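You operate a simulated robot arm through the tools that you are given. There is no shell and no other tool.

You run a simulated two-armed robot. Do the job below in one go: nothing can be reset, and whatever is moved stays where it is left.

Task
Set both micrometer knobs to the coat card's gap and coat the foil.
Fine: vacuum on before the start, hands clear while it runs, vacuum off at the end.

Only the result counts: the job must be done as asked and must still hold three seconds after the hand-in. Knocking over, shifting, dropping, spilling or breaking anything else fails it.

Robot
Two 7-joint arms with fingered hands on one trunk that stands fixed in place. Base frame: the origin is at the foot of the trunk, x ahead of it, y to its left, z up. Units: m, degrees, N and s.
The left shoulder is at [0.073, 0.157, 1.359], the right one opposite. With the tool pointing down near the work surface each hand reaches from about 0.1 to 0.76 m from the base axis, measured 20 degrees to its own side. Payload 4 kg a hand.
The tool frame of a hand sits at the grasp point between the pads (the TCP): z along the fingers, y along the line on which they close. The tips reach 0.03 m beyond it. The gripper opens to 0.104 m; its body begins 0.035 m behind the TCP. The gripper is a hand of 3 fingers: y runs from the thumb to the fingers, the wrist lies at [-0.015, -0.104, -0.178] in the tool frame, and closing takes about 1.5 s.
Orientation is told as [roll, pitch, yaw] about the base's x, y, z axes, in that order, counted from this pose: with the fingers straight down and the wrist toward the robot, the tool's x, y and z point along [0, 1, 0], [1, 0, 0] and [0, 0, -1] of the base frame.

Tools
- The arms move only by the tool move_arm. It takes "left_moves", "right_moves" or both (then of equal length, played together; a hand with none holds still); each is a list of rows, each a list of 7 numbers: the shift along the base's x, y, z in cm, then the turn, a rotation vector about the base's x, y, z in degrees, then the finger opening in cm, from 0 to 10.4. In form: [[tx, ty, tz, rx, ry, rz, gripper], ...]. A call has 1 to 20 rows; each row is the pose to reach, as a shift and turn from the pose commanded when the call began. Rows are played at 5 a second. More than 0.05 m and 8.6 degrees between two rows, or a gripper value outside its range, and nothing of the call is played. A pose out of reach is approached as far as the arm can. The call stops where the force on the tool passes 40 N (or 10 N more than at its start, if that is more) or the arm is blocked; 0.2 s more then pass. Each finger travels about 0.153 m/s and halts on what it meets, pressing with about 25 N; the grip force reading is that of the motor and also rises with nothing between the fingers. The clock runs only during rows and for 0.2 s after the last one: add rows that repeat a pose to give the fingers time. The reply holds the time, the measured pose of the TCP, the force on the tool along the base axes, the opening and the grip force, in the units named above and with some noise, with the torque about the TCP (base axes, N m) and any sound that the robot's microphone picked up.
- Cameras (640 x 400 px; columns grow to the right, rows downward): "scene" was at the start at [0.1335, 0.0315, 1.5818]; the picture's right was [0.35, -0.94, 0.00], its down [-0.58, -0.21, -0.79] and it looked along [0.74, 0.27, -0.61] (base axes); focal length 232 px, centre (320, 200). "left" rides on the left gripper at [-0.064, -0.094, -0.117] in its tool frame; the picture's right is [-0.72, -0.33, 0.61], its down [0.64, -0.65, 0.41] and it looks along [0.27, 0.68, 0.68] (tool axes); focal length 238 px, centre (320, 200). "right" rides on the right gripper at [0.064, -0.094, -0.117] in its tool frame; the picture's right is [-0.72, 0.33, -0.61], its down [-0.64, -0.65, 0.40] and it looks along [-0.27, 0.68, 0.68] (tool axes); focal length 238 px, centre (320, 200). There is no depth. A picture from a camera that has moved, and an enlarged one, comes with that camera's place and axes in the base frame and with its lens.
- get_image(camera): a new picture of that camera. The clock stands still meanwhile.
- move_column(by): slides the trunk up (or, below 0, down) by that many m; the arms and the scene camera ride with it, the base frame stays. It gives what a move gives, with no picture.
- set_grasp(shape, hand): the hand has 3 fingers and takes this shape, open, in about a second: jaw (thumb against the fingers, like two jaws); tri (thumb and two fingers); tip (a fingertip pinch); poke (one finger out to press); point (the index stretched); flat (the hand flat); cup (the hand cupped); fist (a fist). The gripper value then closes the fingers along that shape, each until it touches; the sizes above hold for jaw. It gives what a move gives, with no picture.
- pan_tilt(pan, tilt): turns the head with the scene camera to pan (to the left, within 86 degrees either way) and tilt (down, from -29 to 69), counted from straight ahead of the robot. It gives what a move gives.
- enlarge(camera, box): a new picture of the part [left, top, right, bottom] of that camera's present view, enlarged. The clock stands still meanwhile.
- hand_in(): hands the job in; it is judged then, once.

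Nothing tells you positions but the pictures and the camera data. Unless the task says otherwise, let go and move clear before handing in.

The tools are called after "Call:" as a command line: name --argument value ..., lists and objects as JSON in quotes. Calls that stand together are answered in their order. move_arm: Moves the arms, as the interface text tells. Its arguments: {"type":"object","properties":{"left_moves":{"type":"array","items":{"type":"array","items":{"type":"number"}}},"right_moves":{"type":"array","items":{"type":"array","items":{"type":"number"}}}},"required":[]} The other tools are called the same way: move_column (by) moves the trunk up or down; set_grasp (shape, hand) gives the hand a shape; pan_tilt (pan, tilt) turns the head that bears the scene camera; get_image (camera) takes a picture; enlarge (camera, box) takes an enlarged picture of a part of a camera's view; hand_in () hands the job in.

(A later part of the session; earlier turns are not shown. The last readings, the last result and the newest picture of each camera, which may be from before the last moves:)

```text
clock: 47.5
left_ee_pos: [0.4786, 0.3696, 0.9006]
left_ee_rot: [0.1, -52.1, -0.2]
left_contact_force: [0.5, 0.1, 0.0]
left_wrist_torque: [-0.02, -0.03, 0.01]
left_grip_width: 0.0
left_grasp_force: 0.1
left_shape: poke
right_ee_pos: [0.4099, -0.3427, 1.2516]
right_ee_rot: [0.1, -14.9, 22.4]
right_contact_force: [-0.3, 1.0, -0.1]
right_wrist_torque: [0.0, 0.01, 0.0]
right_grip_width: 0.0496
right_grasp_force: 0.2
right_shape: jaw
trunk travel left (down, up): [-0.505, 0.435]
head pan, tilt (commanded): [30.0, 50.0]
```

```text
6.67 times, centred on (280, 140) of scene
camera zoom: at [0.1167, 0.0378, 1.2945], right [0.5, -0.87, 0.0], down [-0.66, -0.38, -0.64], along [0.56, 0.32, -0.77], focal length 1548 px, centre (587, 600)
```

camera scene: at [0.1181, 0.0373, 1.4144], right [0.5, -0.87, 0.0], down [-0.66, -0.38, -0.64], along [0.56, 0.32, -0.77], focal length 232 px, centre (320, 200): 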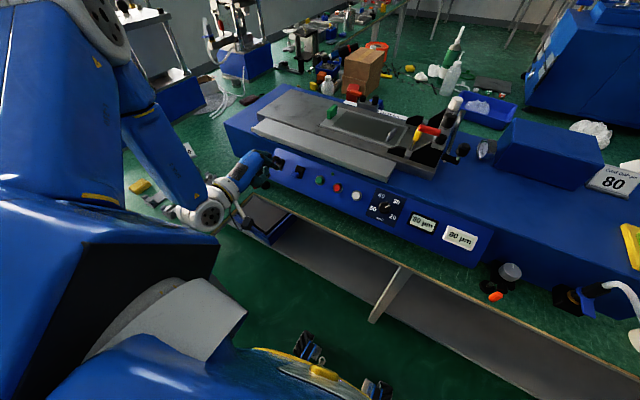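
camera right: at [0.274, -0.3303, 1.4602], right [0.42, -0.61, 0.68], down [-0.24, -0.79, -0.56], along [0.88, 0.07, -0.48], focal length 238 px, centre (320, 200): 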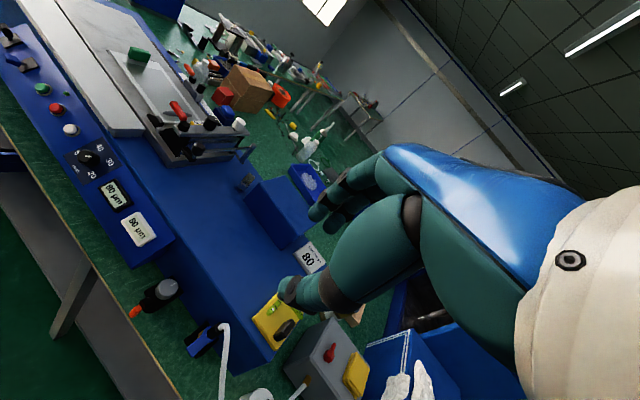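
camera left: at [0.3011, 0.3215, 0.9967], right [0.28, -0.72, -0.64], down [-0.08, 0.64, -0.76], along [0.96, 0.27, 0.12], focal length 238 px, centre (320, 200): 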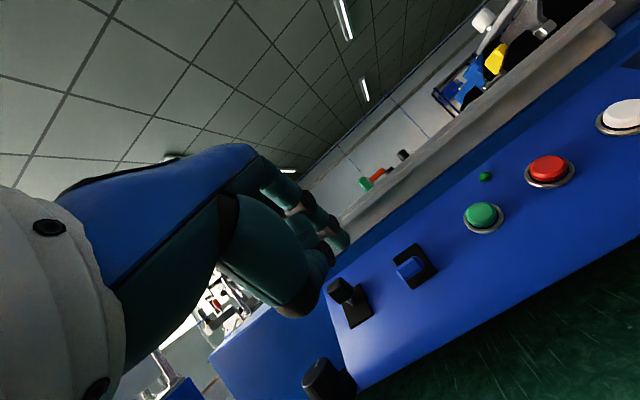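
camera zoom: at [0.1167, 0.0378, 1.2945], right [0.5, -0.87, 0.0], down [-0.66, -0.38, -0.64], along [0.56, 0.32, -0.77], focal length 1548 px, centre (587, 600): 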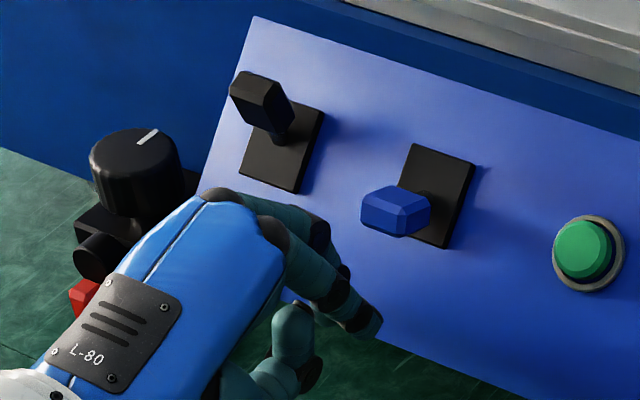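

The poke finger actually slopes steeply downward in this pose, so it can't get under the paddle well. I'll back away and try the "point" shape (index stretched).

Call:
move_arm --left_moves '[[-1.5, 0, 0.5, 0, 0, 0, 0], [-3, 0, 1, 0, 0, 0, 0], [-3, 0, 1, 0, 0, 0, 0]]'

Call:
set_grasp --hand "left" --shape "point"

Call:
enlarge --camera "left" --box '[240, 80, 480, 280]'

Call:
enlarge --camera "scene" --box '[220, 90, 320, 170]'

```text
clock: 48.3
left_ee_pos: [0.4499, 0.3698, 0.9099]
left_ee_rot: [0.1, -51.9, -0.1]
left_contact_force: [0.0, 0.5, 0.1]
left_wrist_torque: [0.0, -0.01, 0.02]
left_grip_width: 0.0
left_grasp_force: 0.1
left_shape: poke
right_ee_pos: [0.4127, -0.343, 1.2509]
right_ee_rot: [0.1, -14.8, 22.5]
right_contact_force: [-0.5, 0.8, 0.4]
right_wrist_torque: [-0.01, 0.01, 0.0]
right_grip_width: 0.0494
right_grasp_force: 0.1
right_shape: jaw
trunk travel left (down, up): [-0.505, 0.435]
head pan, tilt (commanded): [30.0, 50.0]
```

```text
clock: 49.2
left_ee_pos: [0.448, 0.3705, 0.9107]
left_ee_rot: [0.1, -52.0, -0.1]
left_contact_force: [0.3, -0.1, 0.2]
left_wrist_torque: [0.02, 0.01, 0.0]
left_grip_width: 0.0
left_grasp_force: 0.0
left_shape: point
right_ee_pos: [0.4106, -0.3445, 1.2522]
right_ee_rot: [0.0, -15.0, 22.5]
right_contact_force: [0.2, 0.3, -0.8]
right_wrist_torque: [-0.02, 0.03, 0.0]
right_grip_width: 0.0496
right_grasp_force: 0.1
right_shape: jaw
trunk travel left (down, up): [-0.505, 0.435]
head pan, tilt (commanded): [30.0, 50.0]
```

```text
2.00 times, centred on (360, 180) of left
camera zoom: at [0.2969, 0.3064, 0.9073], right [0.28, -0.72, -0.64], down [-0.08, 0.64, -0.76], along [0.96, 0.27, 0.12], focal length 477 px, centre (240, 240)
```

zoom: 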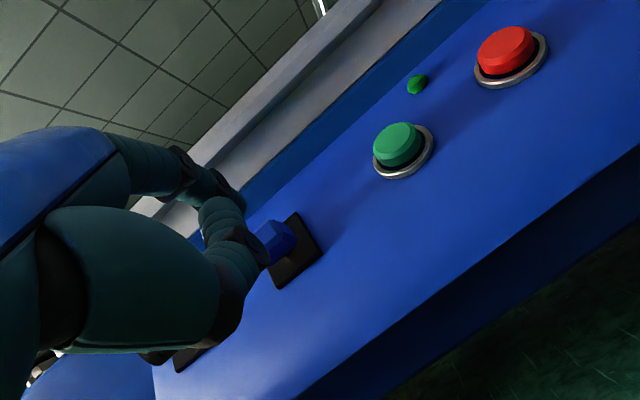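

```text
5.00 times, centred on (270, 130) of scene
camera zoom: at [0.1173, 0.0376, 1.2944], right [0.5, -0.87, 0.0], down [-0.66, -0.38, -0.64], along [0.56, 0.32, -0.77], focal length 1161 px, centre (570, 550)
```

zoom: 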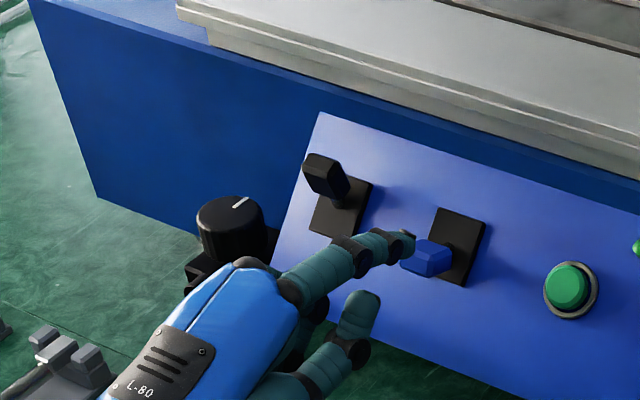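

"Point" gives a nearly horizontal index finger with its tip near (0.512, 0.36, 0.94). I'll back off, lower it below the paddle level, move in underneath, and check.

Call:
move_arm --left_moves '[[-1.5, 0, 0, 0, 0, 0, 0], [-3, 0, -1, 0, 0, 0, 0], [-3, 0, -3, 0, 0, 0, 0], [-3, 0, -4.5, 0, 0, 0, 0], [-1.5, 0, -4.5, 0, 0, 0, 0], [-0.5, 0, -4.5, 0, 0, 0, 0], [-0.5, 0, -4.5, 0, 0, 0, 0]]'

Call:
enlarge --camera "left" --box '[240, 80, 480, 280]'

Call:
enlarge --camera "scene" --box '[240, 110, 320, 170]'

```text
clock: 50.8
left_ee_pos: [0.445, 0.3723, 0.8653]
left_ee_rot: [0.2, -52.1, 0.0]
left_contact_force: [-0.6, -0.4, 0.4]
left_wrist_torque: [0.03, 0.0, 0.01]
left_grip_width: 0.0
left_grasp_force: 0.0
left_shape: point
right_ee_pos: [0.4117, -0.3442, 1.2515]
right_ee_rot: [0.1, -15.0, 22.5]
right_contact_force: [0.7, 0.8, 0.1]
right_wrist_torque: [0.0, 0.01, -0.03]
right_grip_width: 0.0496
right_grasp_force: 0.1
right_shape: jaw
trunk travel left (down, up): [-0.505, 0.435]
head pan, tilt (commanded): [30.0, 50.0]
```

```text
2.00 times, centred on (360, 180) of left
camera zoom: at [0.2932, 0.3072, 0.863], right [0.28, -0.72, -0.64], down [-0.08, 0.64, -0.76], along [0.96, 0.27, 0.12], focal length 477 px, centre (240, 240)
```

zoom: 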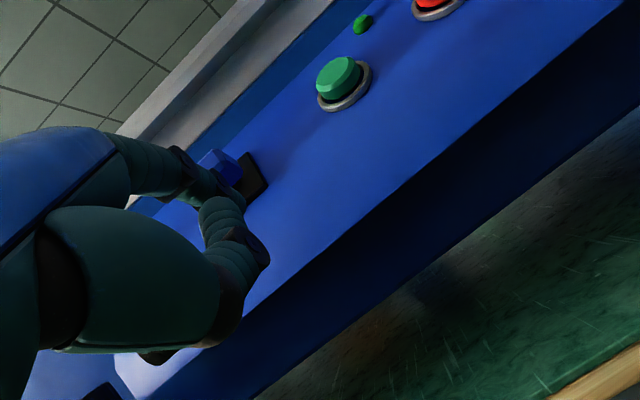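

```text
6.67 times, centred on (280, 140) of scene
camera zoom: at [0.1167, 0.0376, 1.2945], right [0.5, -0.87, 0.0], down [-0.66, -0.38, -0.64], along [0.56, 0.32, -0.77], focal length 1548 px, centre (587, 600)
```

zoom: 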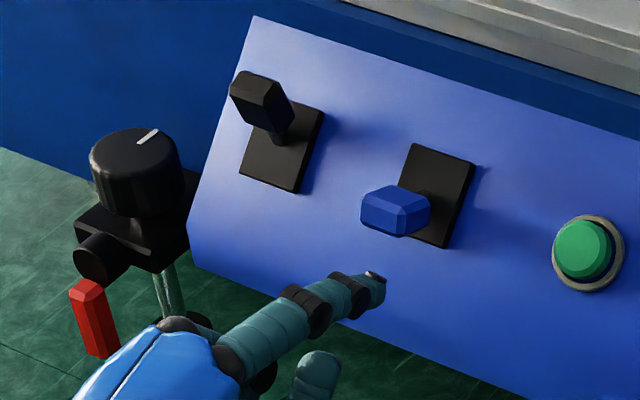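

Call:
move_arm --left_moves '[[0.7, 0, 0, 0, 0, 0, 0], [1.0, 0, 0.6, 0, 0, 0, 0], [1.4, 0, 1.2, 0, 0, 0, 0], [1.9, 0, 1.8, 0, 0, 0, 0], [2.4, 0, 2.4, 0, 0, 0, 0], [2.9, 0, 3.0, 0, 0, 0, 0], [3.3, 0, 3.6, 0, 0, 0, 0], [3.3, 0, 3.6, 0, 0, 0, 0]]'

Call:
enlarge --camera "left" --box '[240, 80, 480, 280]'

Call:
enlarge --camera "scene" --box '[240, 110, 320, 170]'

```text
clock: 52.6
left_ee_pos: [0.4757, 0.3701, 0.9028]
left_ee_rot: [0.1, -52.0, -0.1]
left_contact_force: [-7.6, -2.2, -2.6]
left_wrist_torque: [0.03, -0.1, -0.14]
left_grip_width: 0.0959
left_grasp_force: 0.1
left_shape: point
right_ee_pos: [0.4084, -0.3434, 1.2533]
right_ee_rot: [-0.1, -15.1, 22.5]
right_contact_force: [-0.2, 0.0, 0.8]
right_wrist_torque: [0.05, -0.02, -0.01]
right_grip_width: 0.0496
right_grasp_force: 0.0
right_shape: jaw
trunk travel left (down, up): [-0.505, 0.435]
head pan, tilt (commanded): [30.0, 50.0]
```

```text
2.00 times, centred on (360, 180) of left
camera zoom: at [0.3244, 0.306, 0.8993], right [0.28, -0.72, -0.64], down [-0.08, 0.64, -0.76], along [0.96, 0.27, 0.12], focal length 477 px, centre (240, 240)
```

zoom: 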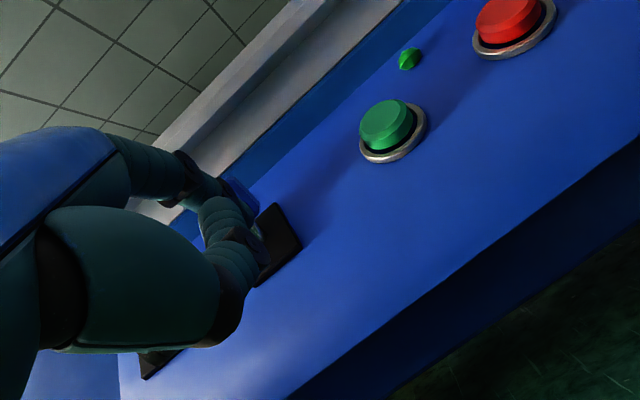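

```text
6.67 times, centred on (280, 140) of scene
camera zoom: at [0.1154, 0.0375, 1.2946], right [0.5, -0.87, 0.0], down [-0.66, -0.38, -0.64], along [0.56, 0.32, -0.77], focal length 1548 px, centre (587, 600)
```

zoom: 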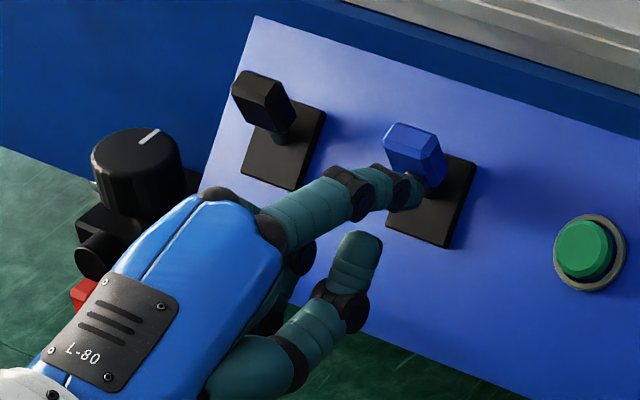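

The blue toggle flipped up. I'll back the hand away and look at the vacuum gauge.

Call:
move_arm --left_moves '[[-1, 0, -0.3, 0, 0, 0, 0], [-3, 0, -0.3, 0, 0, 0, 0], [-5, 0, 0, 0, 0, 0, 0], [-5, 0, 0, 0, 0, 0, 0]]'

Call:
pan_tilt --pan 5 --tilt 35

Call:
get_image --camera "scene"

Call:
get_image --camera "right"

```text
clock: 53.6
left_ee_pos: [0.4284, 0.3708, 0.9011]
left_ee_rot: [0.2, -52.0, -0.1]
left_contact_force: [0.4, -1.3, -0.7]
left_wrist_torque: [0.01, 0.0, 0.02]
left_grip_width: 0.096
left_grasp_force: 0.1
left_shape: point
right_ee_pos: [0.4116, -0.3436, 1.2513]
right_ee_rot: [0.1, -14.9, 22.5]
right_contact_force: [0.7, 0.0, 0.6]
right_wrist_torque: [-0.01, 0.03, 0.02]
right_grip_width: 0.0496
right_grasp_force: 0.0
right_shape: jaw
trunk travel left (down, up): [-0.505, 0.435]
head pan, tilt (commanded): [30.0, 50.0]
```

```text
clock: 54.5
left_ee_pos: [0.4277, 0.3709, 0.9019]
left_ee_rot: [0.0, -52.0, -0.1]
left_contact_force: [0.4, -0.5, -0.3]
left_wrist_torque: [-0.04, 0.0, 0.02]
left_grip_width: 0.0961
left_grasp_force: 0.1
left_shape: point
right_ee_pos: [0.4113, -0.3443, 1.2525]
right_ee_rot: [0.1, -15.0, 22.5]
right_contact_force: [-0.4, -0.6, -0.4]
right_wrist_torque: [-0.02, 0.01, 0.0]
right_grip_width: 0.0497
right_grasp_force: 0.1
right_shape: jaw
trunk travel left (down, up): [-0.505, 0.435]
head pan, tilt (commanded): [5.0, 35.0]
```

```text
taken
camera scene: at [0.138, 0.0066, 1.3161], right [0.09, -1.0, 0.0], down [-0.57, -0.05, -0.82], along [0.82, 0.07, -0.57], focal length 232 px, centre (320, 200)
```

scene: 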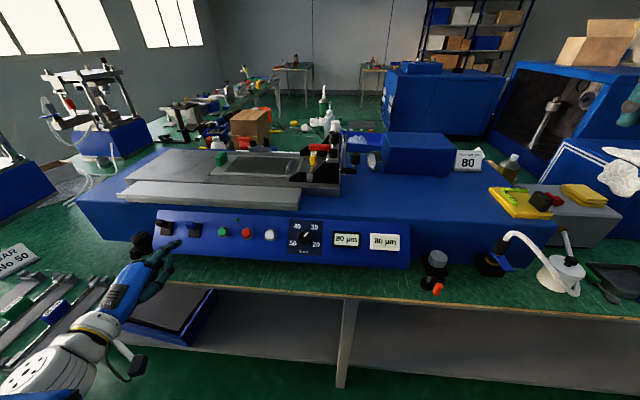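

```text
taken
camera right: at [0.2739, -0.3303, 1.3401], right [0.42, -0.61, 0.68], down [-0.24, -0.79, -0.56], along [0.88, 0.07, -0.48], focal length 238 px, centre (320, 200)
```

right: 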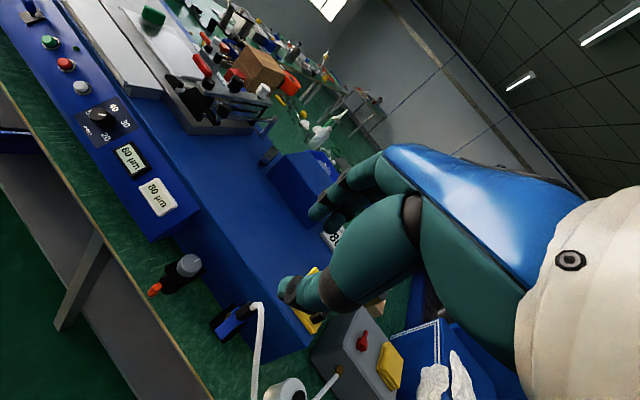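

Call:
enlarge --camera "scene" --box '[360, 145, 392, 177]'

Call:
enlarge --camera "scene" --box '[140, 200, 420, 290]'

Call:
enlarge --camera "scene" --box '[200, 130, 370, 215]'

Call:
enlarge --camera "scene" --box '[470, 170, 630, 300]'

```text
12.50 times, centred on (376, 161) of scene
camera zoom: at [0.138, 0.0066, 1.3161], right [0.09, -1.0, 0.0], down [-0.57, -0.05, -0.82], along [0.82, 0.07, -0.57], focal length 2904 px, centre (-380, 688)
```

zoom: 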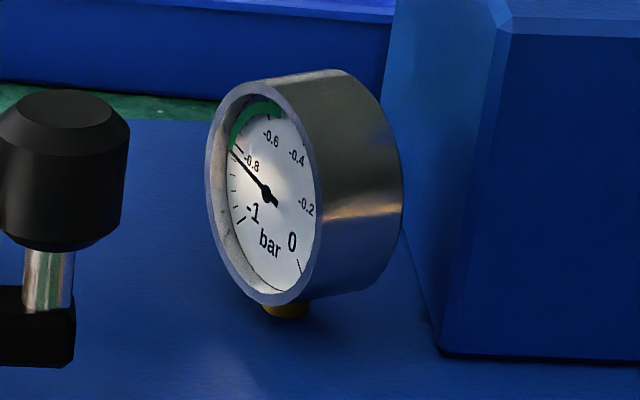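

```text
2.29 times, centred on (280, 245) of scene
camera zoom: at [0.138, 0.0066, 1.3161], right [0.09, -1.0, 0.0], down [-0.57, -0.05, -0.82], along [0.82, 0.07, -0.57], focal length 531 px, centre (411, 97)
```

zoom: 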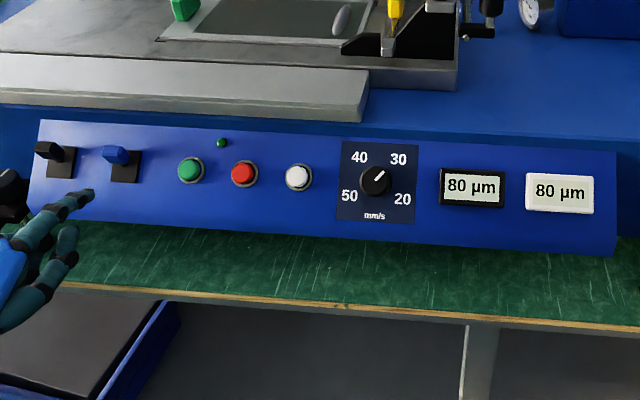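

```text
3.76 times, centred on (285, 172) of scene
camera zoom: at [0.138, 0.0066, 1.3161], right [0.09, -1.0, 0.0], down [-0.57, -0.05, -0.82], along [0.82, 0.07, -0.57], focal length 874 px, centre (452, 304)
```

zoom: 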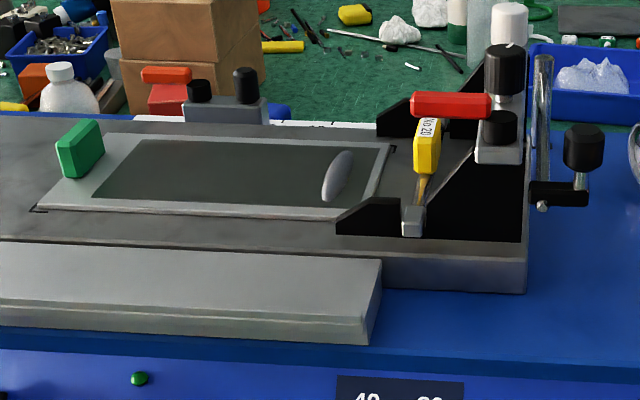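

```text
3.08 times, centred on (550, 235) of scene
camera zoom: at [0.138, 0.0066, 1.3161], right [0.09, -1.0, 0.0], down [-0.57, -0.05, -0.82], along [0.82, 0.07, -0.57], focal length 715 px, centre (-388, 92)
```

zoom: 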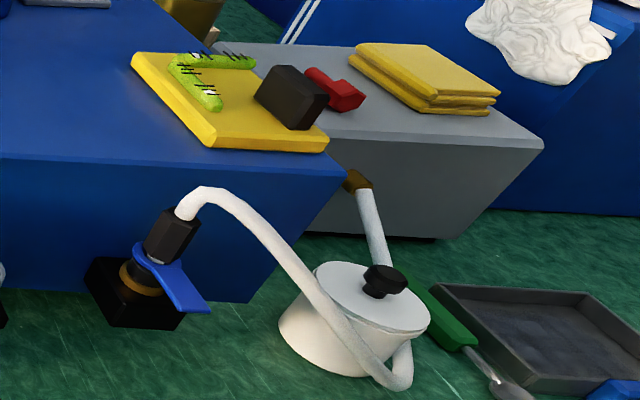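

Vacuum works: the gauge went to about −0.8 bar, and both displays still read 80 µm. Now I'll move the index finger in front of the green start button without touching it, and pull the right hand further away.

Call:
move_arm --left_moves '[[0, -1.2, 0.2, 0, 0, -6, 0], [0, -2.5, 0.4, 0, 0, -12, 0], [0, -3.8, 0.6, 0, 0, -18, 0], [0.5, -5, 0.8, 0, 0, -25, 0], [1.8, -5, 0.8, 0, 0, -25, 0], [2.8, -5, 0.8, 0, 0, -25, 0], [2.8, -5, 0.8, 0, 0, -25, 0]]' --right_moves '[[-1, -1.5, 1, 0, 0, 0, 5], [-2, -3, 2, 0, 0, 0, 5], [-3, -4.5, 3, 0, 0, 0, 5], [-4, -6, 4, 0, 0, 0, 5], [-5, -7.5, 5, 0, 0, 0, 5], [-6, -9, 5, 0, 0, 0, 5], [-6, -9, 5, 0, 0, 0, 5]]'

Call:
enlarge --camera "scene" --box '[140, 190, 300, 290]'

Call:
enlarge --camera "left" --box '[240, 60, 520, 260]'

Call:
enlarge --camera "right" --box '[0, 0, 160, 160]'

```text
clock: 56.1
left_ee_pos: [0.456, 0.3211, 0.9098]
left_ee_rot: [0.1, -52.0, -25.1]
left_contact_force: [0.4, 0.0, 0.1]
left_wrist_torque: [-0.04, 0.0, 0.03]
left_grip_width: 0.0959
left_grasp_force: 0.0
left_shape: point
right_ee_pos: [0.3511, -0.4348, 1.3018]
right_ee_rot: [0.1, -15.0, 22.5]
right_contact_force: [-1.1, 0.0, 1.1]
right_wrist_torque: [0.0, 0.0, 0.01]
right_grip_width: 0.0495
right_grasp_force: 0.0
right_shape: jaw
trunk travel left (down, up): [-0.505, 0.435]
head pan, tilt (commanded): [5.0, 35.0]
```

```text
4.00 times, centred on (220, 240) of scene
camera zoom: at [0.1382, 0.0063, 1.3162], right [0.09, -1.0, 0.0], down [-0.57, -0.05, -0.82], along [0.82, 0.07, -0.57], focal length 929 px, centre (720, 40)
```

zoom: 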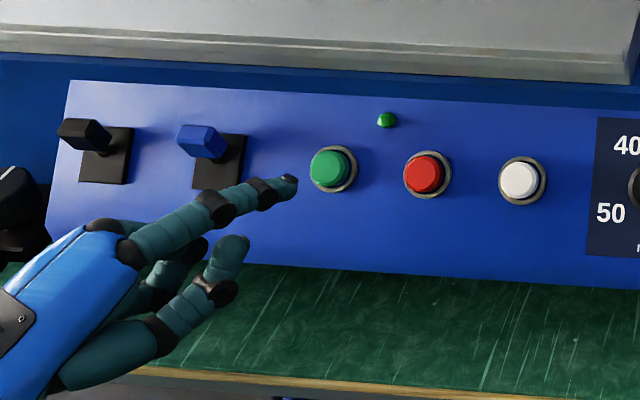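

```text
2.00 times, centred on (380, 160) of left
camera zoom: at [0.2913, 0.326, 0.907], right [-0.05, -0.77, -0.64], down [0.2, 0.62, -0.76], along [0.98, -0.16, 0.12], focal length 477 px, centre (200, 280)
```

zoom: 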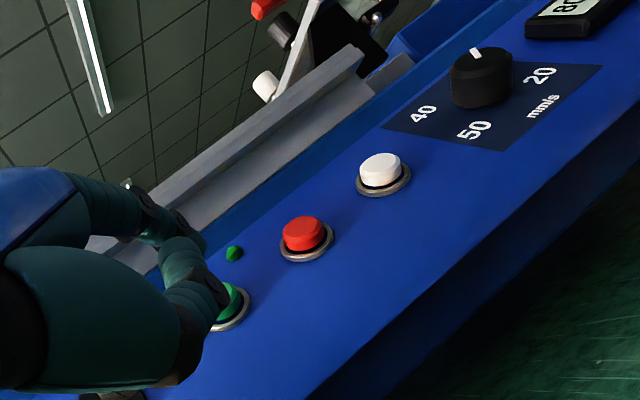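

```text
2.50 times, centred on (80, 80) of right
camera zoom: at [0.2142, -0.4202, 1.39], right [0.42, -0.61, 0.68], down [-0.24, -0.79, -0.56], along [0.88, 0.07, -0.48], focal length 596 px, centre (920, 500)
```

zoom: 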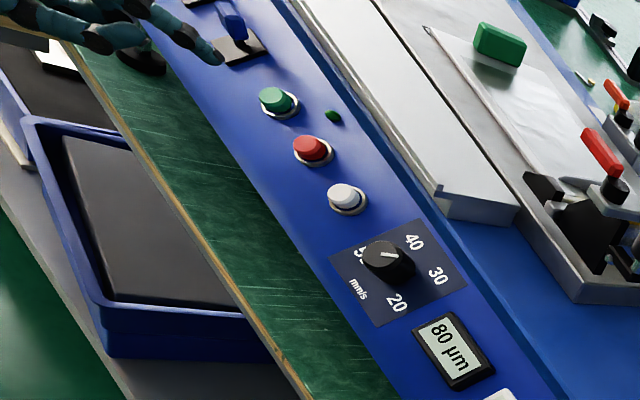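

Call:
enlarge --camera "scene" --box '[366, 150, 386, 172]'

Call:
enlarge --camera "scene" --box '[200, 130, 370, 215]'

Call:
enlarge --camera "right" --box '[140, 0, 300, 140]'

```text
16.00 times, centred on (376, 161) of scene
camera zoom: at [0.1382, 0.0063, 1.3162], right [0.09, -1.0, 0.0], down [-0.57, -0.05, -0.82], along [0.82, 0.07, -0.57], focal length 3716 px, centre (-576, 824)
```

zoom: 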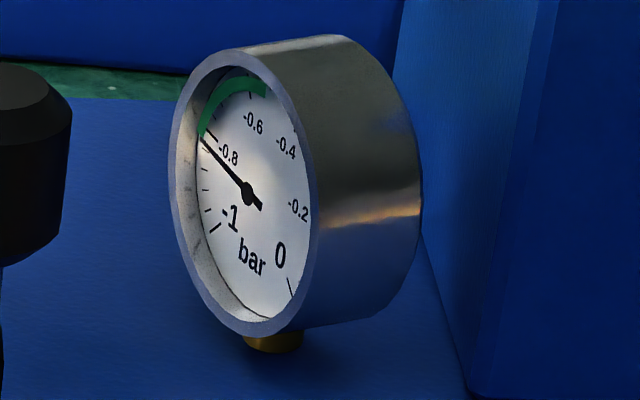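

```text
3.76 times, centred on (285, 172) of scene
camera zoom: at [0.1382, 0.0063, 1.3162], right [0.09, -1.0, 0.0], down [-0.57, -0.05, -0.82], along [0.82, 0.07, -0.57], focal length 874 px, centre (452, 304)
```

zoom: 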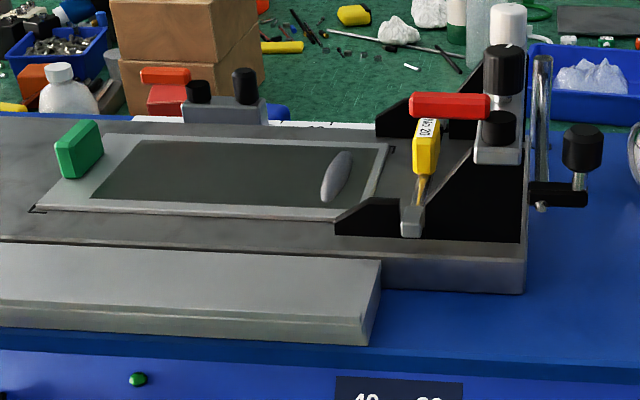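

```text
2.86 times, centred on (220, 70) of right
camera zoom: at [0.2142, -0.4202, 1.39], right [0.42, -0.61, 0.68], down [-0.24, -0.79, -0.56], along [0.88, 0.07, -0.48], focal length 681 px, centre (606, 571)
```

zoom: 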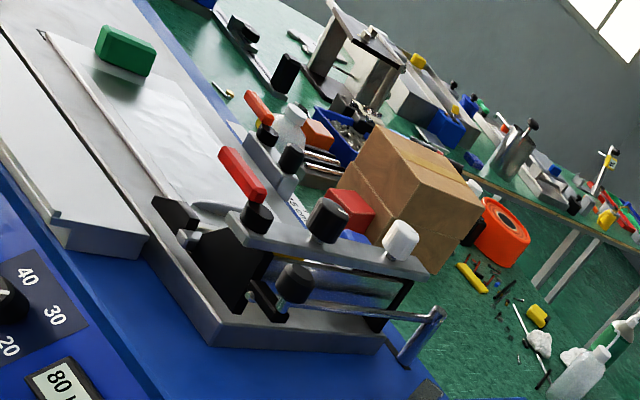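

Vacuum reads about −0.8 bar at the green band, the index tip is ~4 cm in front of the green button on its axis. I'll press start and withdraw straight away in one motion.

Call:
move_arm --left_moves '[[1.5, 0, -0.9, 0, 0, 0, 0], [2.8, -0.1, -1.6, 0, 0, 0, 0], [3.5, -0.1, -2.05, 0, 0, 0, 0], [4.0, -0.1, -2.4, 0, 0, 0, 0], [4.3, -0.1, -2.65, 0, 0, 0, 0], [3.0, -0.1, -1.6, 0, 0, 0, 0], [0, 0, 0, 0, 0, 0, 0], [-3, 0, 1, 0, 0, 0, 0], [-6, 0, 1, 0, 0, 0, 0]]'

Call:
get_image --camera "scene"

```text
clock: 58.1
left_ee_pos: [0.3948, 0.32, 0.919]
left_ee_rot: [0.2, -52.1, -25.3]
left_contact_force: [0.8, 0.5, 0.6]
left_wrist_torque: [-0.01, 0.02, 0.02]
left_grip_width: 0.0001
left_grasp_force: 0.0
left_shape: point
right_ee_pos: [0.3499, -0.4345, 1.3013]
right_ee_rot: [0.1, -15.1, 22.6]
right_contact_force: [0.7, -0.3, -0.3]
right_wrist_torque: [-0.02, 0.0, 0.01]
right_grip_width: 0.0496
right_grasp_force: 0.1
right_shape: jaw
trunk travel left (down, up): [-0.505, 0.435]
head pan, tilt (commanded): [5.0, 35.0]
heard: click
```

```text
taken
camera scene: at [0.1369, 0.0059, 1.3163], right [0.09, -1.0, 0.0], down [-0.57, -0.05, -0.82], along [0.82, 0.07, -0.57], focal length 232 px, centre (320, 200)
```

scene: 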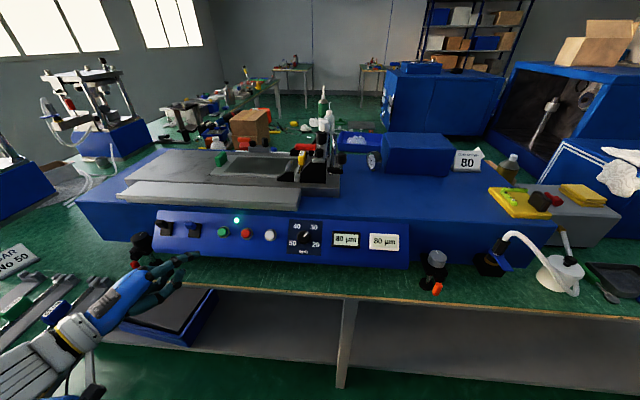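

Click heard, the green lamp is lit and the carriage is moving left. I'll hold both hands still and clear and let time pass.

Call:
move_arm --left_moves '[[-0.5, 0.5, 0, 0, 0, 0, 0], [-1, 1, 0, 0, 0, 0, 0], [-1.5, 1.5, 0, 0, 0, 0, 0], [-2, 2, 0, 0, 0, 0, 0], [-2, 2, 0, 0, 0, 0, 0], [-2, 2, 0, 0, 0, 0, 0], [-2, 2, 0, 0, 0, 0, 0], [-2, 2, 0, 0, 0, 0, 0], [-2, 2, 0, 0, 0, 0, 0], [-2, 2, 0, 0, 0, 0, 0]]'

Call:
enlarge --camera "scene" --box '[160, 120, 420, 270]'

```text
clock: 60.3
left_ee_pos: [0.3757, 0.3413, 0.9195]
left_ee_rot: [0.0, -52.0, -25.1]
left_contact_force: [0.3, -0.7, 0.3]
left_wrist_torque: [0.02, 0.01, -0.01]
left_grip_width: 0.0001
left_grasp_force: 0.2
left_shape: point
right_ee_pos: [0.3515, -0.4331, 1.3022]
right_ee_rot: [0.2, -14.9, 22.5]
right_contact_force: [-0.2, 0.0, -0.5]
right_wrist_torque: [0.02, -0.01, 0.0]
right_grip_width: 0.0498
right_grasp_force: 0.1
right_shape: jaw
trunk travel left (down, up): [-0.505, 0.435]
head pan, tilt (commanded): [5.0, 35.0]
```

```text
2.46 times, centred on (290, 195) of scene
camera zoom: at [0.1378, 0.0065, 1.3162], right [0.09, -1.0, 0.0], down [-0.57, -0.05, -0.82], along [0.82, 0.07, -0.57], focal length 572 px, centre (394, 212)
```

zoom: 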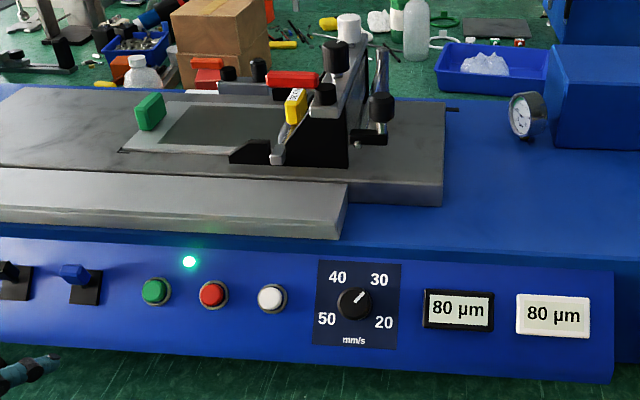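

Call:
move_arm --left_moves '[[0, 0, 0, 0, 0, 0, 0], [0, 0, 0, 0, 0, 0, 0], [0, 0, 0, 0, 0, 0, 0], [0, 0, 0, 0, 0, 0, 0], [0, 0, 0, 0, 0, 0, 0], [0, 0, 0, 0, 0, 0, 0], [0, 0, 0, 0, 0, 0, 0], [0, 0, 0, 0, 0, 0, 0], [0, 0, 0, 0, 0, 0, 0], [0, 0, 0, 0, 0, 0, 0]]'

Call:
enlarge --camera "scene" --box '[160, 120, 420, 270]'

```text
clock: 62.5
left_ee_pos: [0.374, 0.3423, 0.92]
left_ee_rot: [0.1, -52.0, -25.0]
left_contact_force: [-0.4, -0.7, -0.3]
left_wrist_torque: [0.01, -0.01, 0.02]
left_grip_width: 0.0
left_grasp_force: 0.1
left_shape: point
right_ee_pos: [0.351, -0.4338, 1.3022]
right_ee_rot: [0.0, -15.1, 22.5]
right_contact_force: [-0.1, -0.3, -0.6]
right_wrist_torque: [0.0, 0.02, -0.04]
right_grip_width: 0.0494
right_grasp_force: 0.0
right_shape: jaw
trunk travel left (down, up): [-0.505, 0.435]
head pan, tilt (commanded): [5.0, 35.0]
```

```text
2.46 times, centred on (290, 195) of scene
camera zoom: at [0.1378, 0.0065, 1.3162], right [0.09, -1.0, 0.0], down [-0.57, -0.05, -0.82], along [0.82, 0.07, -0.57], focal length 572 px, centre (394, 212)
```

zoom: 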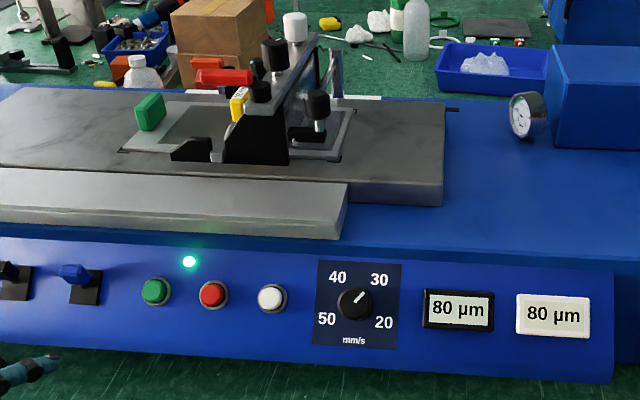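

Call:
move_arm --left_moves '[[0, 0, 0, 0, 0, 0, 0], [0, 0, 0, 0, 0, 0, 0], [0, 0, 0, 0, 0, 0, 0], [0, 0, 0, 0, 0, 0, 0], [0, 0, 0, 0, 0, 0, 0], [0, 0, 0, 0, 0, 0, 0], [0, 0, 0, 0, 0, 0, 0], [0, 0, 0, 0, 0, 0, 0], [0, 0, 0, 0, 0, 0, 0], [0, 0, 0, 0, 0, 0, 0]]'

Call:
enlarge --camera "scene" --box '[160, 120, 420, 270]'

```text
clock: 64.7
left_ee_pos: [0.3732, 0.3419, 0.9196]
left_ee_rot: [0.1, -52.0, -25.1]
left_contact_force: [0.3, -0.2, 0.2]
left_wrist_torque: [-0.01, 0.02, 0.01]
left_grip_width: 0.0
left_grasp_force: 0.0
left_shape: point
right_ee_pos: [0.352, -0.4334, 1.3015]
right_ee_rot: [0.1, -15.0, 22.5]
right_contact_force: [-1.2, 0.1, -0.2]
right_wrist_torque: [0.01, -0.01, 0.01]
right_grip_width: 0.0497
right_grasp_force: 0.0
right_shape: jaw
trunk travel left (down, up): [-0.505, 0.435]
head pan, tilt (commanded): [5.0, 35.0]
```

```text
2.46 times, centred on (290, 195) of scene
camera zoom: at [0.1378, 0.0065, 1.3162], right [0.09, -1.0, 0.0], down [-0.57, -0.05, -0.82], along [0.82, 0.07, -0.57], focal length 572 px, centre (394, 212)
```

zoom: 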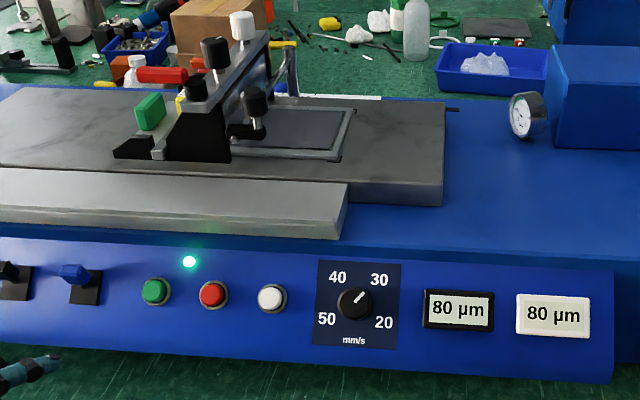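

Call:
move_arm --left_moves '[[0, 0, 0, 0, 0, 0, 0], [0, 0, 0, 0, 0, 0, 0], [0, 0, 0, 0, 0, 0, 0], [0, 0, 0, 0, 0, 0, 0], [0, 0, 0, 0, 0, 0, 0], [0, 0, 0, 0, 0, 0, 0], [0, 0, 0, 0, 0, 0, 0], [0, 0, 0, 0, 0, 0, 0], [0, 0, 0, 0, 0, 0, 0], [0, 0, 0, 0, 0, 0, 0]]'

Call:
enlarge --camera "scene" --box '[160, 120, 420, 270]'

```text
clock: 66.9
left_ee_pos: [0.375, 0.3412, 0.9192]
left_ee_rot: [0.1, -52.0, -25.1]
left_contact_force: [-0.4, 0.6, 0.0]
left_wrist_torque: [0.0, -0.02, -0.01]
left_grip_width: 0.0
left_grasp_force: 0.1
left_shape: point
right_ee_pos: [0.352, -0.4329, 1.3016]
right_ee_rot: [0.0, -15.1, 22.4]
right_contact_force: [0.7, -0.8, 0.1]
right_wrist_torque: [-0.05, -0.02, -0.01]
right_grip_width: 0.0497
right_grasp_force: 0.1
right_shape: jaw
trunk travel left (down, up): [-0.505, 0.435]
head pan, tilt (commanded): [5.0, 35.0]
```

```text
2.46 times, centred on (290, 195) of scene
camera zoom: at [0.1378, 0.0065, 1.3162], right [0.09, -1.0, 0.0], down [-0.57, -0.05, -0.82], along [0.82, 0.07, -0.57], focal length 572 px, centre (394, 212)
```

zoom: 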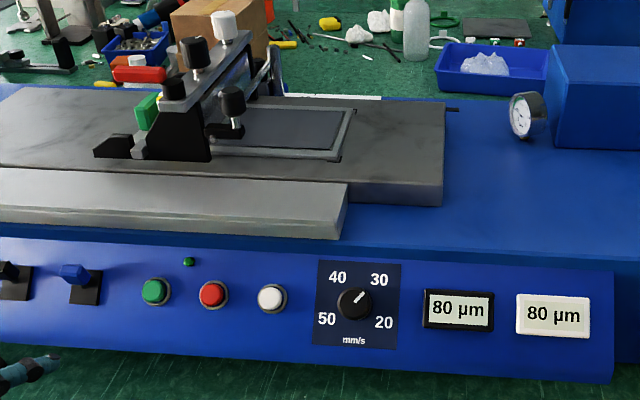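

Call:
enlarge --camera "scene" --box '[190, 120, 320, 190]'

Call:
enlarge --camera "right" --box '[60, 0, 300, 160]'

Call:
enlarge --camera "scene" --box '[366, 150, 386, 172]'

```text
4.92 times, centred on (255, 155) of scene
camera zoom: at [0.1378, 0.0065, 1.3162], right [0.09, -1.0, 0.0], down [-0.57, -0.05, -0.82], along [0.82, 0.07, -0.57], focal length 1144 px, centre (640, 422)
```

zoom: 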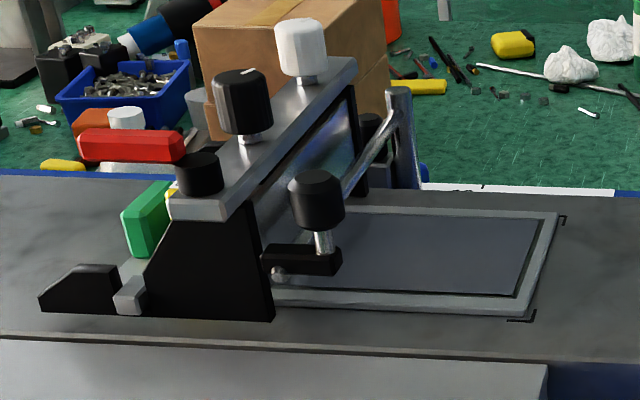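

```text
2.50 times, centred on (180, 80) of right
camera zoom: at [0.214, -0.4199, 1.3901], right [0.42, -0.61, 0.68], down [-0.24, -0.79, -0.56], along [0.88, 0.07, -0.48], focal length 596 px, centre (670, 500)
```

zoom: 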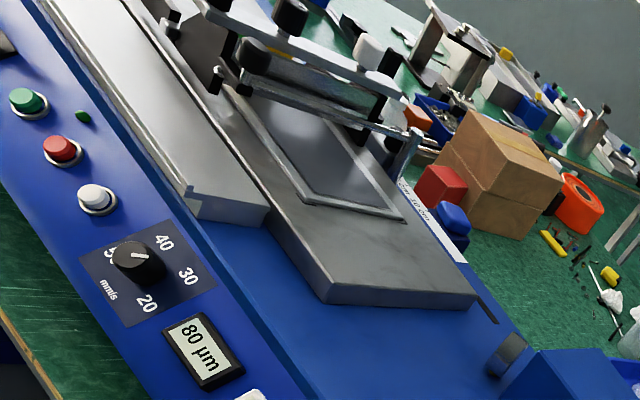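

```text
16.00 times, centred on (376, 161) of scene
camera zoom: at [0.1378, 0.0065, 1.3162], right [0.09, -1.0, 0.0], down [-0.57, -0.05, -0.82], along [0.82, 0.07, -0.57], focal length 3716 px, centre (-576, 824)
```

zoom: 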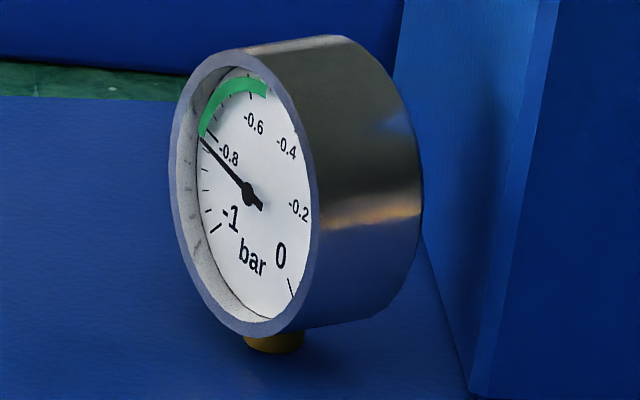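

The lamp went out and the carriage stopped at the far end with the foil coated behind it. Now I'll bring the index finger above the blue toggle to switch the vacuum off.

Call:
move_arm --left_moves '[[1, 0.8, 1, 0, 0, 6, 0], [2.5, 1.6, 2, 0, 0, 12, 0], [4.5, 2.4, 3, 0, 0, 18, 0], [6.5, 3.2, 3.8, 0, 0, 25, 0], [6.5, 3.2, 3.8, 0, 0, 25, 0]]'

Call:
enlarge --camera "scene" --box '[120, 170, 280, 270]'

Call:
enlarge --camera "right" --box '[0, 0, 100, 80]'

Call:
enlarge --camera "left" --box '[240, 80, 480, 280]'

Call:
get_image --camera "scene"

```text
clock: 68.1
left_ee_pos: [0.4389, 0.373, 0.9566]
left_ee_rot: [0.2, -52.1, -0.1]
left_contact_force: [-1.3, 0.1, 0.1]
left_wrist_torque: [-0.01, -0.03, 0.01]
left_grip_width: 0.0003
left_grasp_force: 0.1
left_shape: point
right_ee_pos: [0.3515, -0.4333, 1.3013]
right_ee_rot: [0.1, -15.0, 22.6]
right_contact_force: [-0.6, -0.3, -0.1]
right_wrist_torque: [0.01, -0.01, -0.02]
right_grip_width: 0.0494
right_grasp_force: 0.0
right_shape: jaw
trunk travel left (down, up): [-0.505, 0.435]
head pan, tilt (commanded): [5.0, 35.0]
```

```text
4.00 times, centred on (200, 220) of scene
camera zoom: at [0.1376, 0.006, 1.3162], right [0.09, -1.0, 0.0], down [-0.57, -0.05, -0.82], along [0.82, 0.07, -0.57], focal length 929 px, centre (800, 120)
```

zoom: 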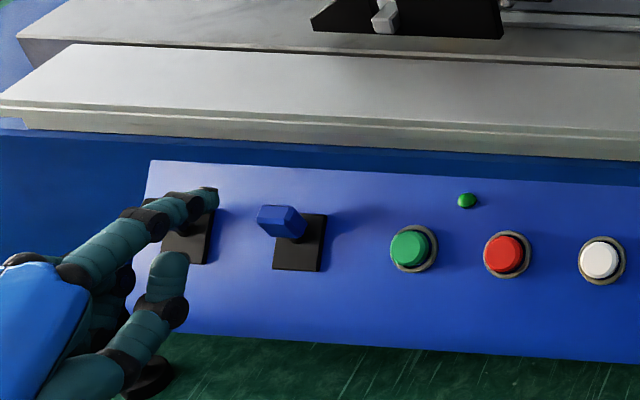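

```text
5.00 times, centred on (50, 40) of right
camera zoom: at [0.2137, -0.4204, 1.39], right [0.42, -0.61, 0.68], down [-0.24, -0.79, -0.56], along [0.88, 0.07, -0.48], focal length 1192 px, centre (1670, 1000)
```

zoom: 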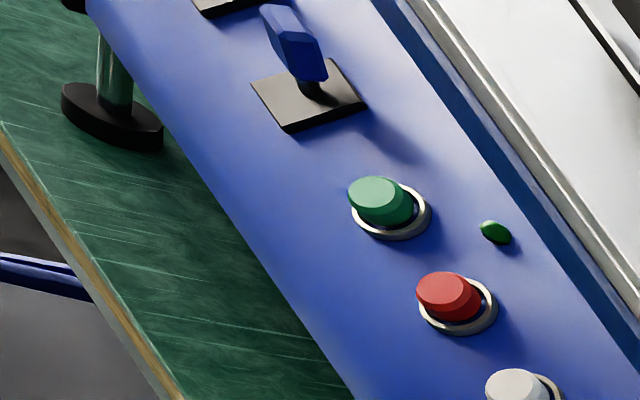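

```text
2.00 times, centred on (360, 180) of left
camera zoom: at [0.2884, 0.3082, 0.9554], right [0.28, -0.72, -0.64], down [-0.08, 0.64, -0.76], along [0.96, 0.27, 0.12], focal length 477 px, centre (240, 240)
```

zoom: 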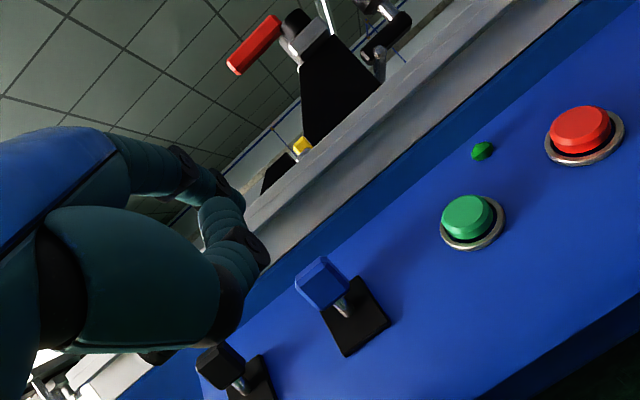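

```text
taken
camera scene: at [0.1376, 0.006, 1.3162], right [0.09, -1.0, 0.0], down [-0.57, -0.05, -0.82], along [0.82, 0.07, -0.57], focal length 232 px, centre (320, 200)
```

scene: 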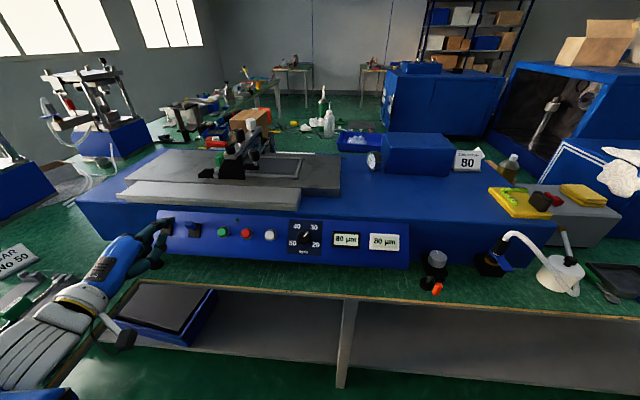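

The blue paddle (up) is at about (0.54, 0.360, 0.94) and my fingertip is at about (0.501, 0.360, 0.993). I'll go over it and press it down.

Call:
move_arm --left_moves '[[2.4, 0, 0, 0, 0, 0, 0], [4.0, 0, -0.4, 0, 0, 0, 0], [4.7, 0, -0.9, 0, 0, 0, 0], [4.7, 0, -2.1, 0, 0, 0, 0], [4.5, 0, -3.2, 0, 0, 0, 0], [4.3, 0, -4.2, 0, 0, 0, 0], [4.1, 0, -5.2, 0, 0, 0, 0], [3.9, 0, -6.2, 0, 0, 0, 0], [3.7, 0, -6.9, 0, 0, 0, 0], [3.7, 0, -6.9, 0, 0, 0, 0]]'

Call:
enlarge --camera "scene" --box '[120, 170, 280, 270]'

Call:
enlarge --camera "right" --box '[0, 0, 100, 80]'

```text
clock: 70.3
left_ee_pos: [0.4743, 0.3709, 0.892]
left_ee_rot: [0.3, -52.3, -0.4]
left_contact_force: [-4.2, 0.3, 13.8]
left_wrist_torque: [-0.3, -1.09, -0.02]
left_grip_width: 0.0
left_grasp_force: 0.1
left_shape: point
right_ee_pos: [0.3475, -0.4351, 1.3021]
right_ee_rot: [0.1, -15.2, 22.5]
right_contact_force: [-0.7, 0.1, 1.0]
right_wrist_torque: [-0.02, 0.02, -0.01]
right_grip_width: 0.0496
right_grasp_force: 0.0
right_shape: jaw
trunk travel left (down, up): [-0.505, 0.435]
head pan, tilt (commanded): [5.0, 35.0]
```

```text
4.00 times, centred on (200, 220) of scene
camera zoom: at [0.1342, 0.0046, 1.3167], right [0.09, -1.0, 0.0], down [-0.57, -0.05, -0.82], along [0.82, 0.07, -0.57], focal length 929 px, centre (800, 120)
```

zoom: 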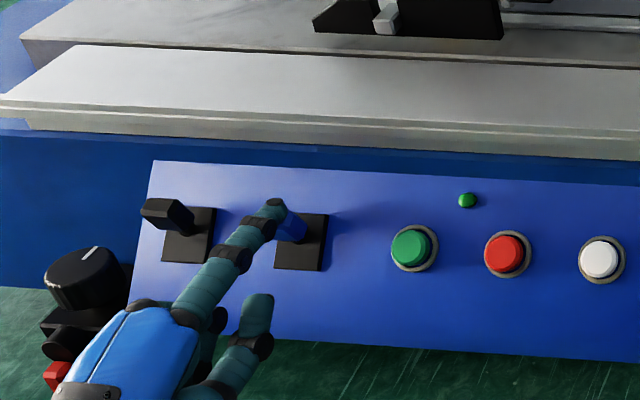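

```text
5.00 times, centred on (50, 40) of right
camera zoom: at [0.2101, -0.4219, 1.3902], right [0.42, -0.61, 0.68], down [-0.24, -0.79, -0.56], along [0.88, 0.07, -0.48], focal length 1192 px, centre (1670, 1000)
```

zoom: 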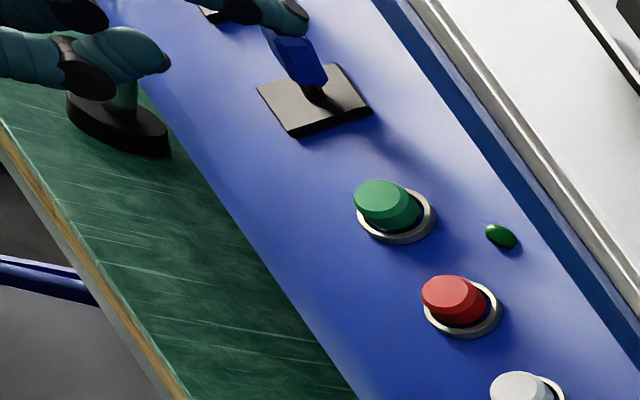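

The paddle didn't flip: the stretched finger just flexed upward. I'll lift off, back away and use the poke shape, whose finger points steeply down here and is stiffer.

Call:
move_arm --left_moves '[[0.3, 0, 2, 0, 0, 0, 0], [0.3, 0, 4.5, 0, 0, 0, 0], [0.3, 0, 7, 0, 0, 0, 0], [-2, 0, 8.5, 0, 0, 0, 0], [-4, 0, 9, 0, 0, 0, 0], [-4, 0, 9, 0, 0, 0, 0]]'

Call:
set_grasp --hand "left" --shape "poke"

Call:
enlarge --camera "scene" --box '[120, 170, 280, 270]'

Call:
enlarge --camera "right" --box '[0, 0, 100, 80]'

Call:
enlarge --camera "left" --box '[240, 80, 480, 280]'

```text
clock: 71.7
left_ee_pos: [0.4428, 0.3748, 0.9792]
left_ee_rot: [0.1, -52.0, 0.5]
left_contact_force: [-0.1, 0.1, 0.2]
left_wrist_torque: [0.0, 0.0, -0.01]
left_grip_width: 0.0
left_grasp_force: 0.1
left_shape: point
left hand out of reach, approached as far as the arm can: row 5
right_ee_pos: [0.3514, -0.4331, 1.3011]
right_ee_rot: [0.1, -15.0, 22.6]
right_contact_force: [0.8, -0.3, 0.1]
right_wrist_torque: [0.01, -0.03, 0.01]
right_grip_width: 0.0497
right_grasp_force: 0.0
right_shape: jaw
trunk travel left (down, up): [-0.505, 0.435]
head pan, tilt (commanded): [5.0, 35.0]
```

```text
clock: 72.6
left_ee_pos: [0.443, 0.3763, 0.979]
left_ee_rot: [0.2, -52.1, 0.4]
left_contact_force: [0.3, -0.8, 0.0]
left_wrist_torque: [0.01, -0.01, 0.02]
left_grip_width: 0.0001
left_grasp_force: 0.1
left_shape: poke
right_ee_pos: [0.3511, -0.4335, 1.3011]
right_ee_rot: [0.2, -15.0, 22.5]
right_contact_force: [-1.7, 0.2, 0.9]
right_wrist_torque: [0.03, -0.02, -0.03]
right_grip_width: 0.0495
right_grasp_force: 0.1
right_shape: jaw
trunk travel left (down, up): [-0.505, 0.435]
head pan, tilt (commanded): [5.0, 35.0]
```

```text
4.00 times, centred on (200, 220) of scene
camera zoom: at [0.138, 0.0063, 1.3162], right [0.09, -1.0, 0.0], down [-0.57, -0.05, -0.82], along [0.82, 0.07, -0.57], focal length 929 px, centre (800, 120)
```

zoom: 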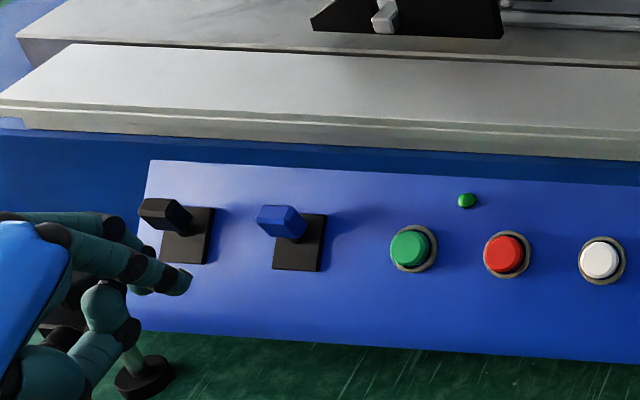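

```text
5.00 times, centred on (50, 40) of right
camera zoom: at [0.2142, -0.4201, 1.39], right [0.42, -0.61, 0.68], down [-0.24, -0.79, -0.56], along [0.88, 0.07, -0.48], focal length 1192 px, centre (1670, 1000)
```

zoom: 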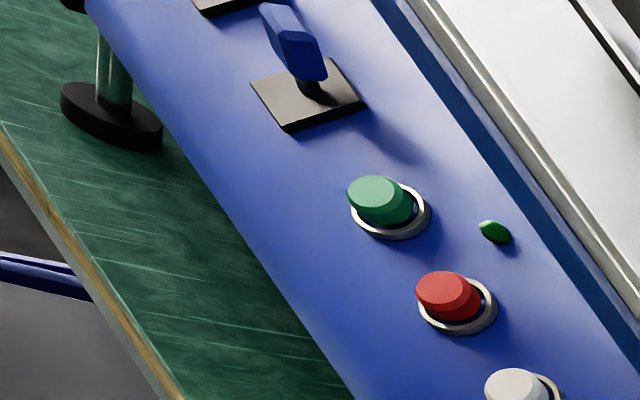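

```text
2.00 times, centred on (360, 180) of left
camera zoom: at [0.2928, 0.3094, 0.9762], right [0.29, -0.71, -0.64], down [-0.09, 0.64, -0.76], along [0.95, 0.28, 0.12], focal length 477 px, centre (240, 240)
```

zoom: 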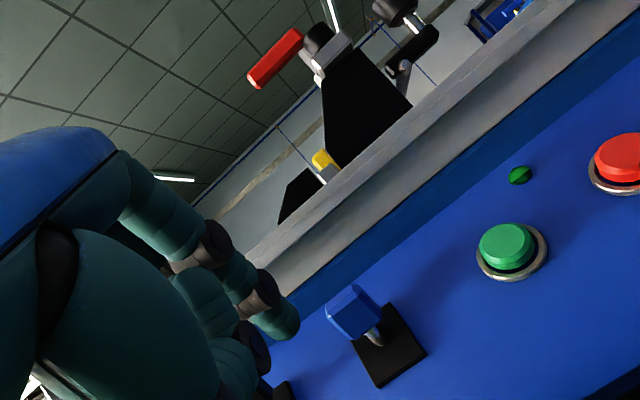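

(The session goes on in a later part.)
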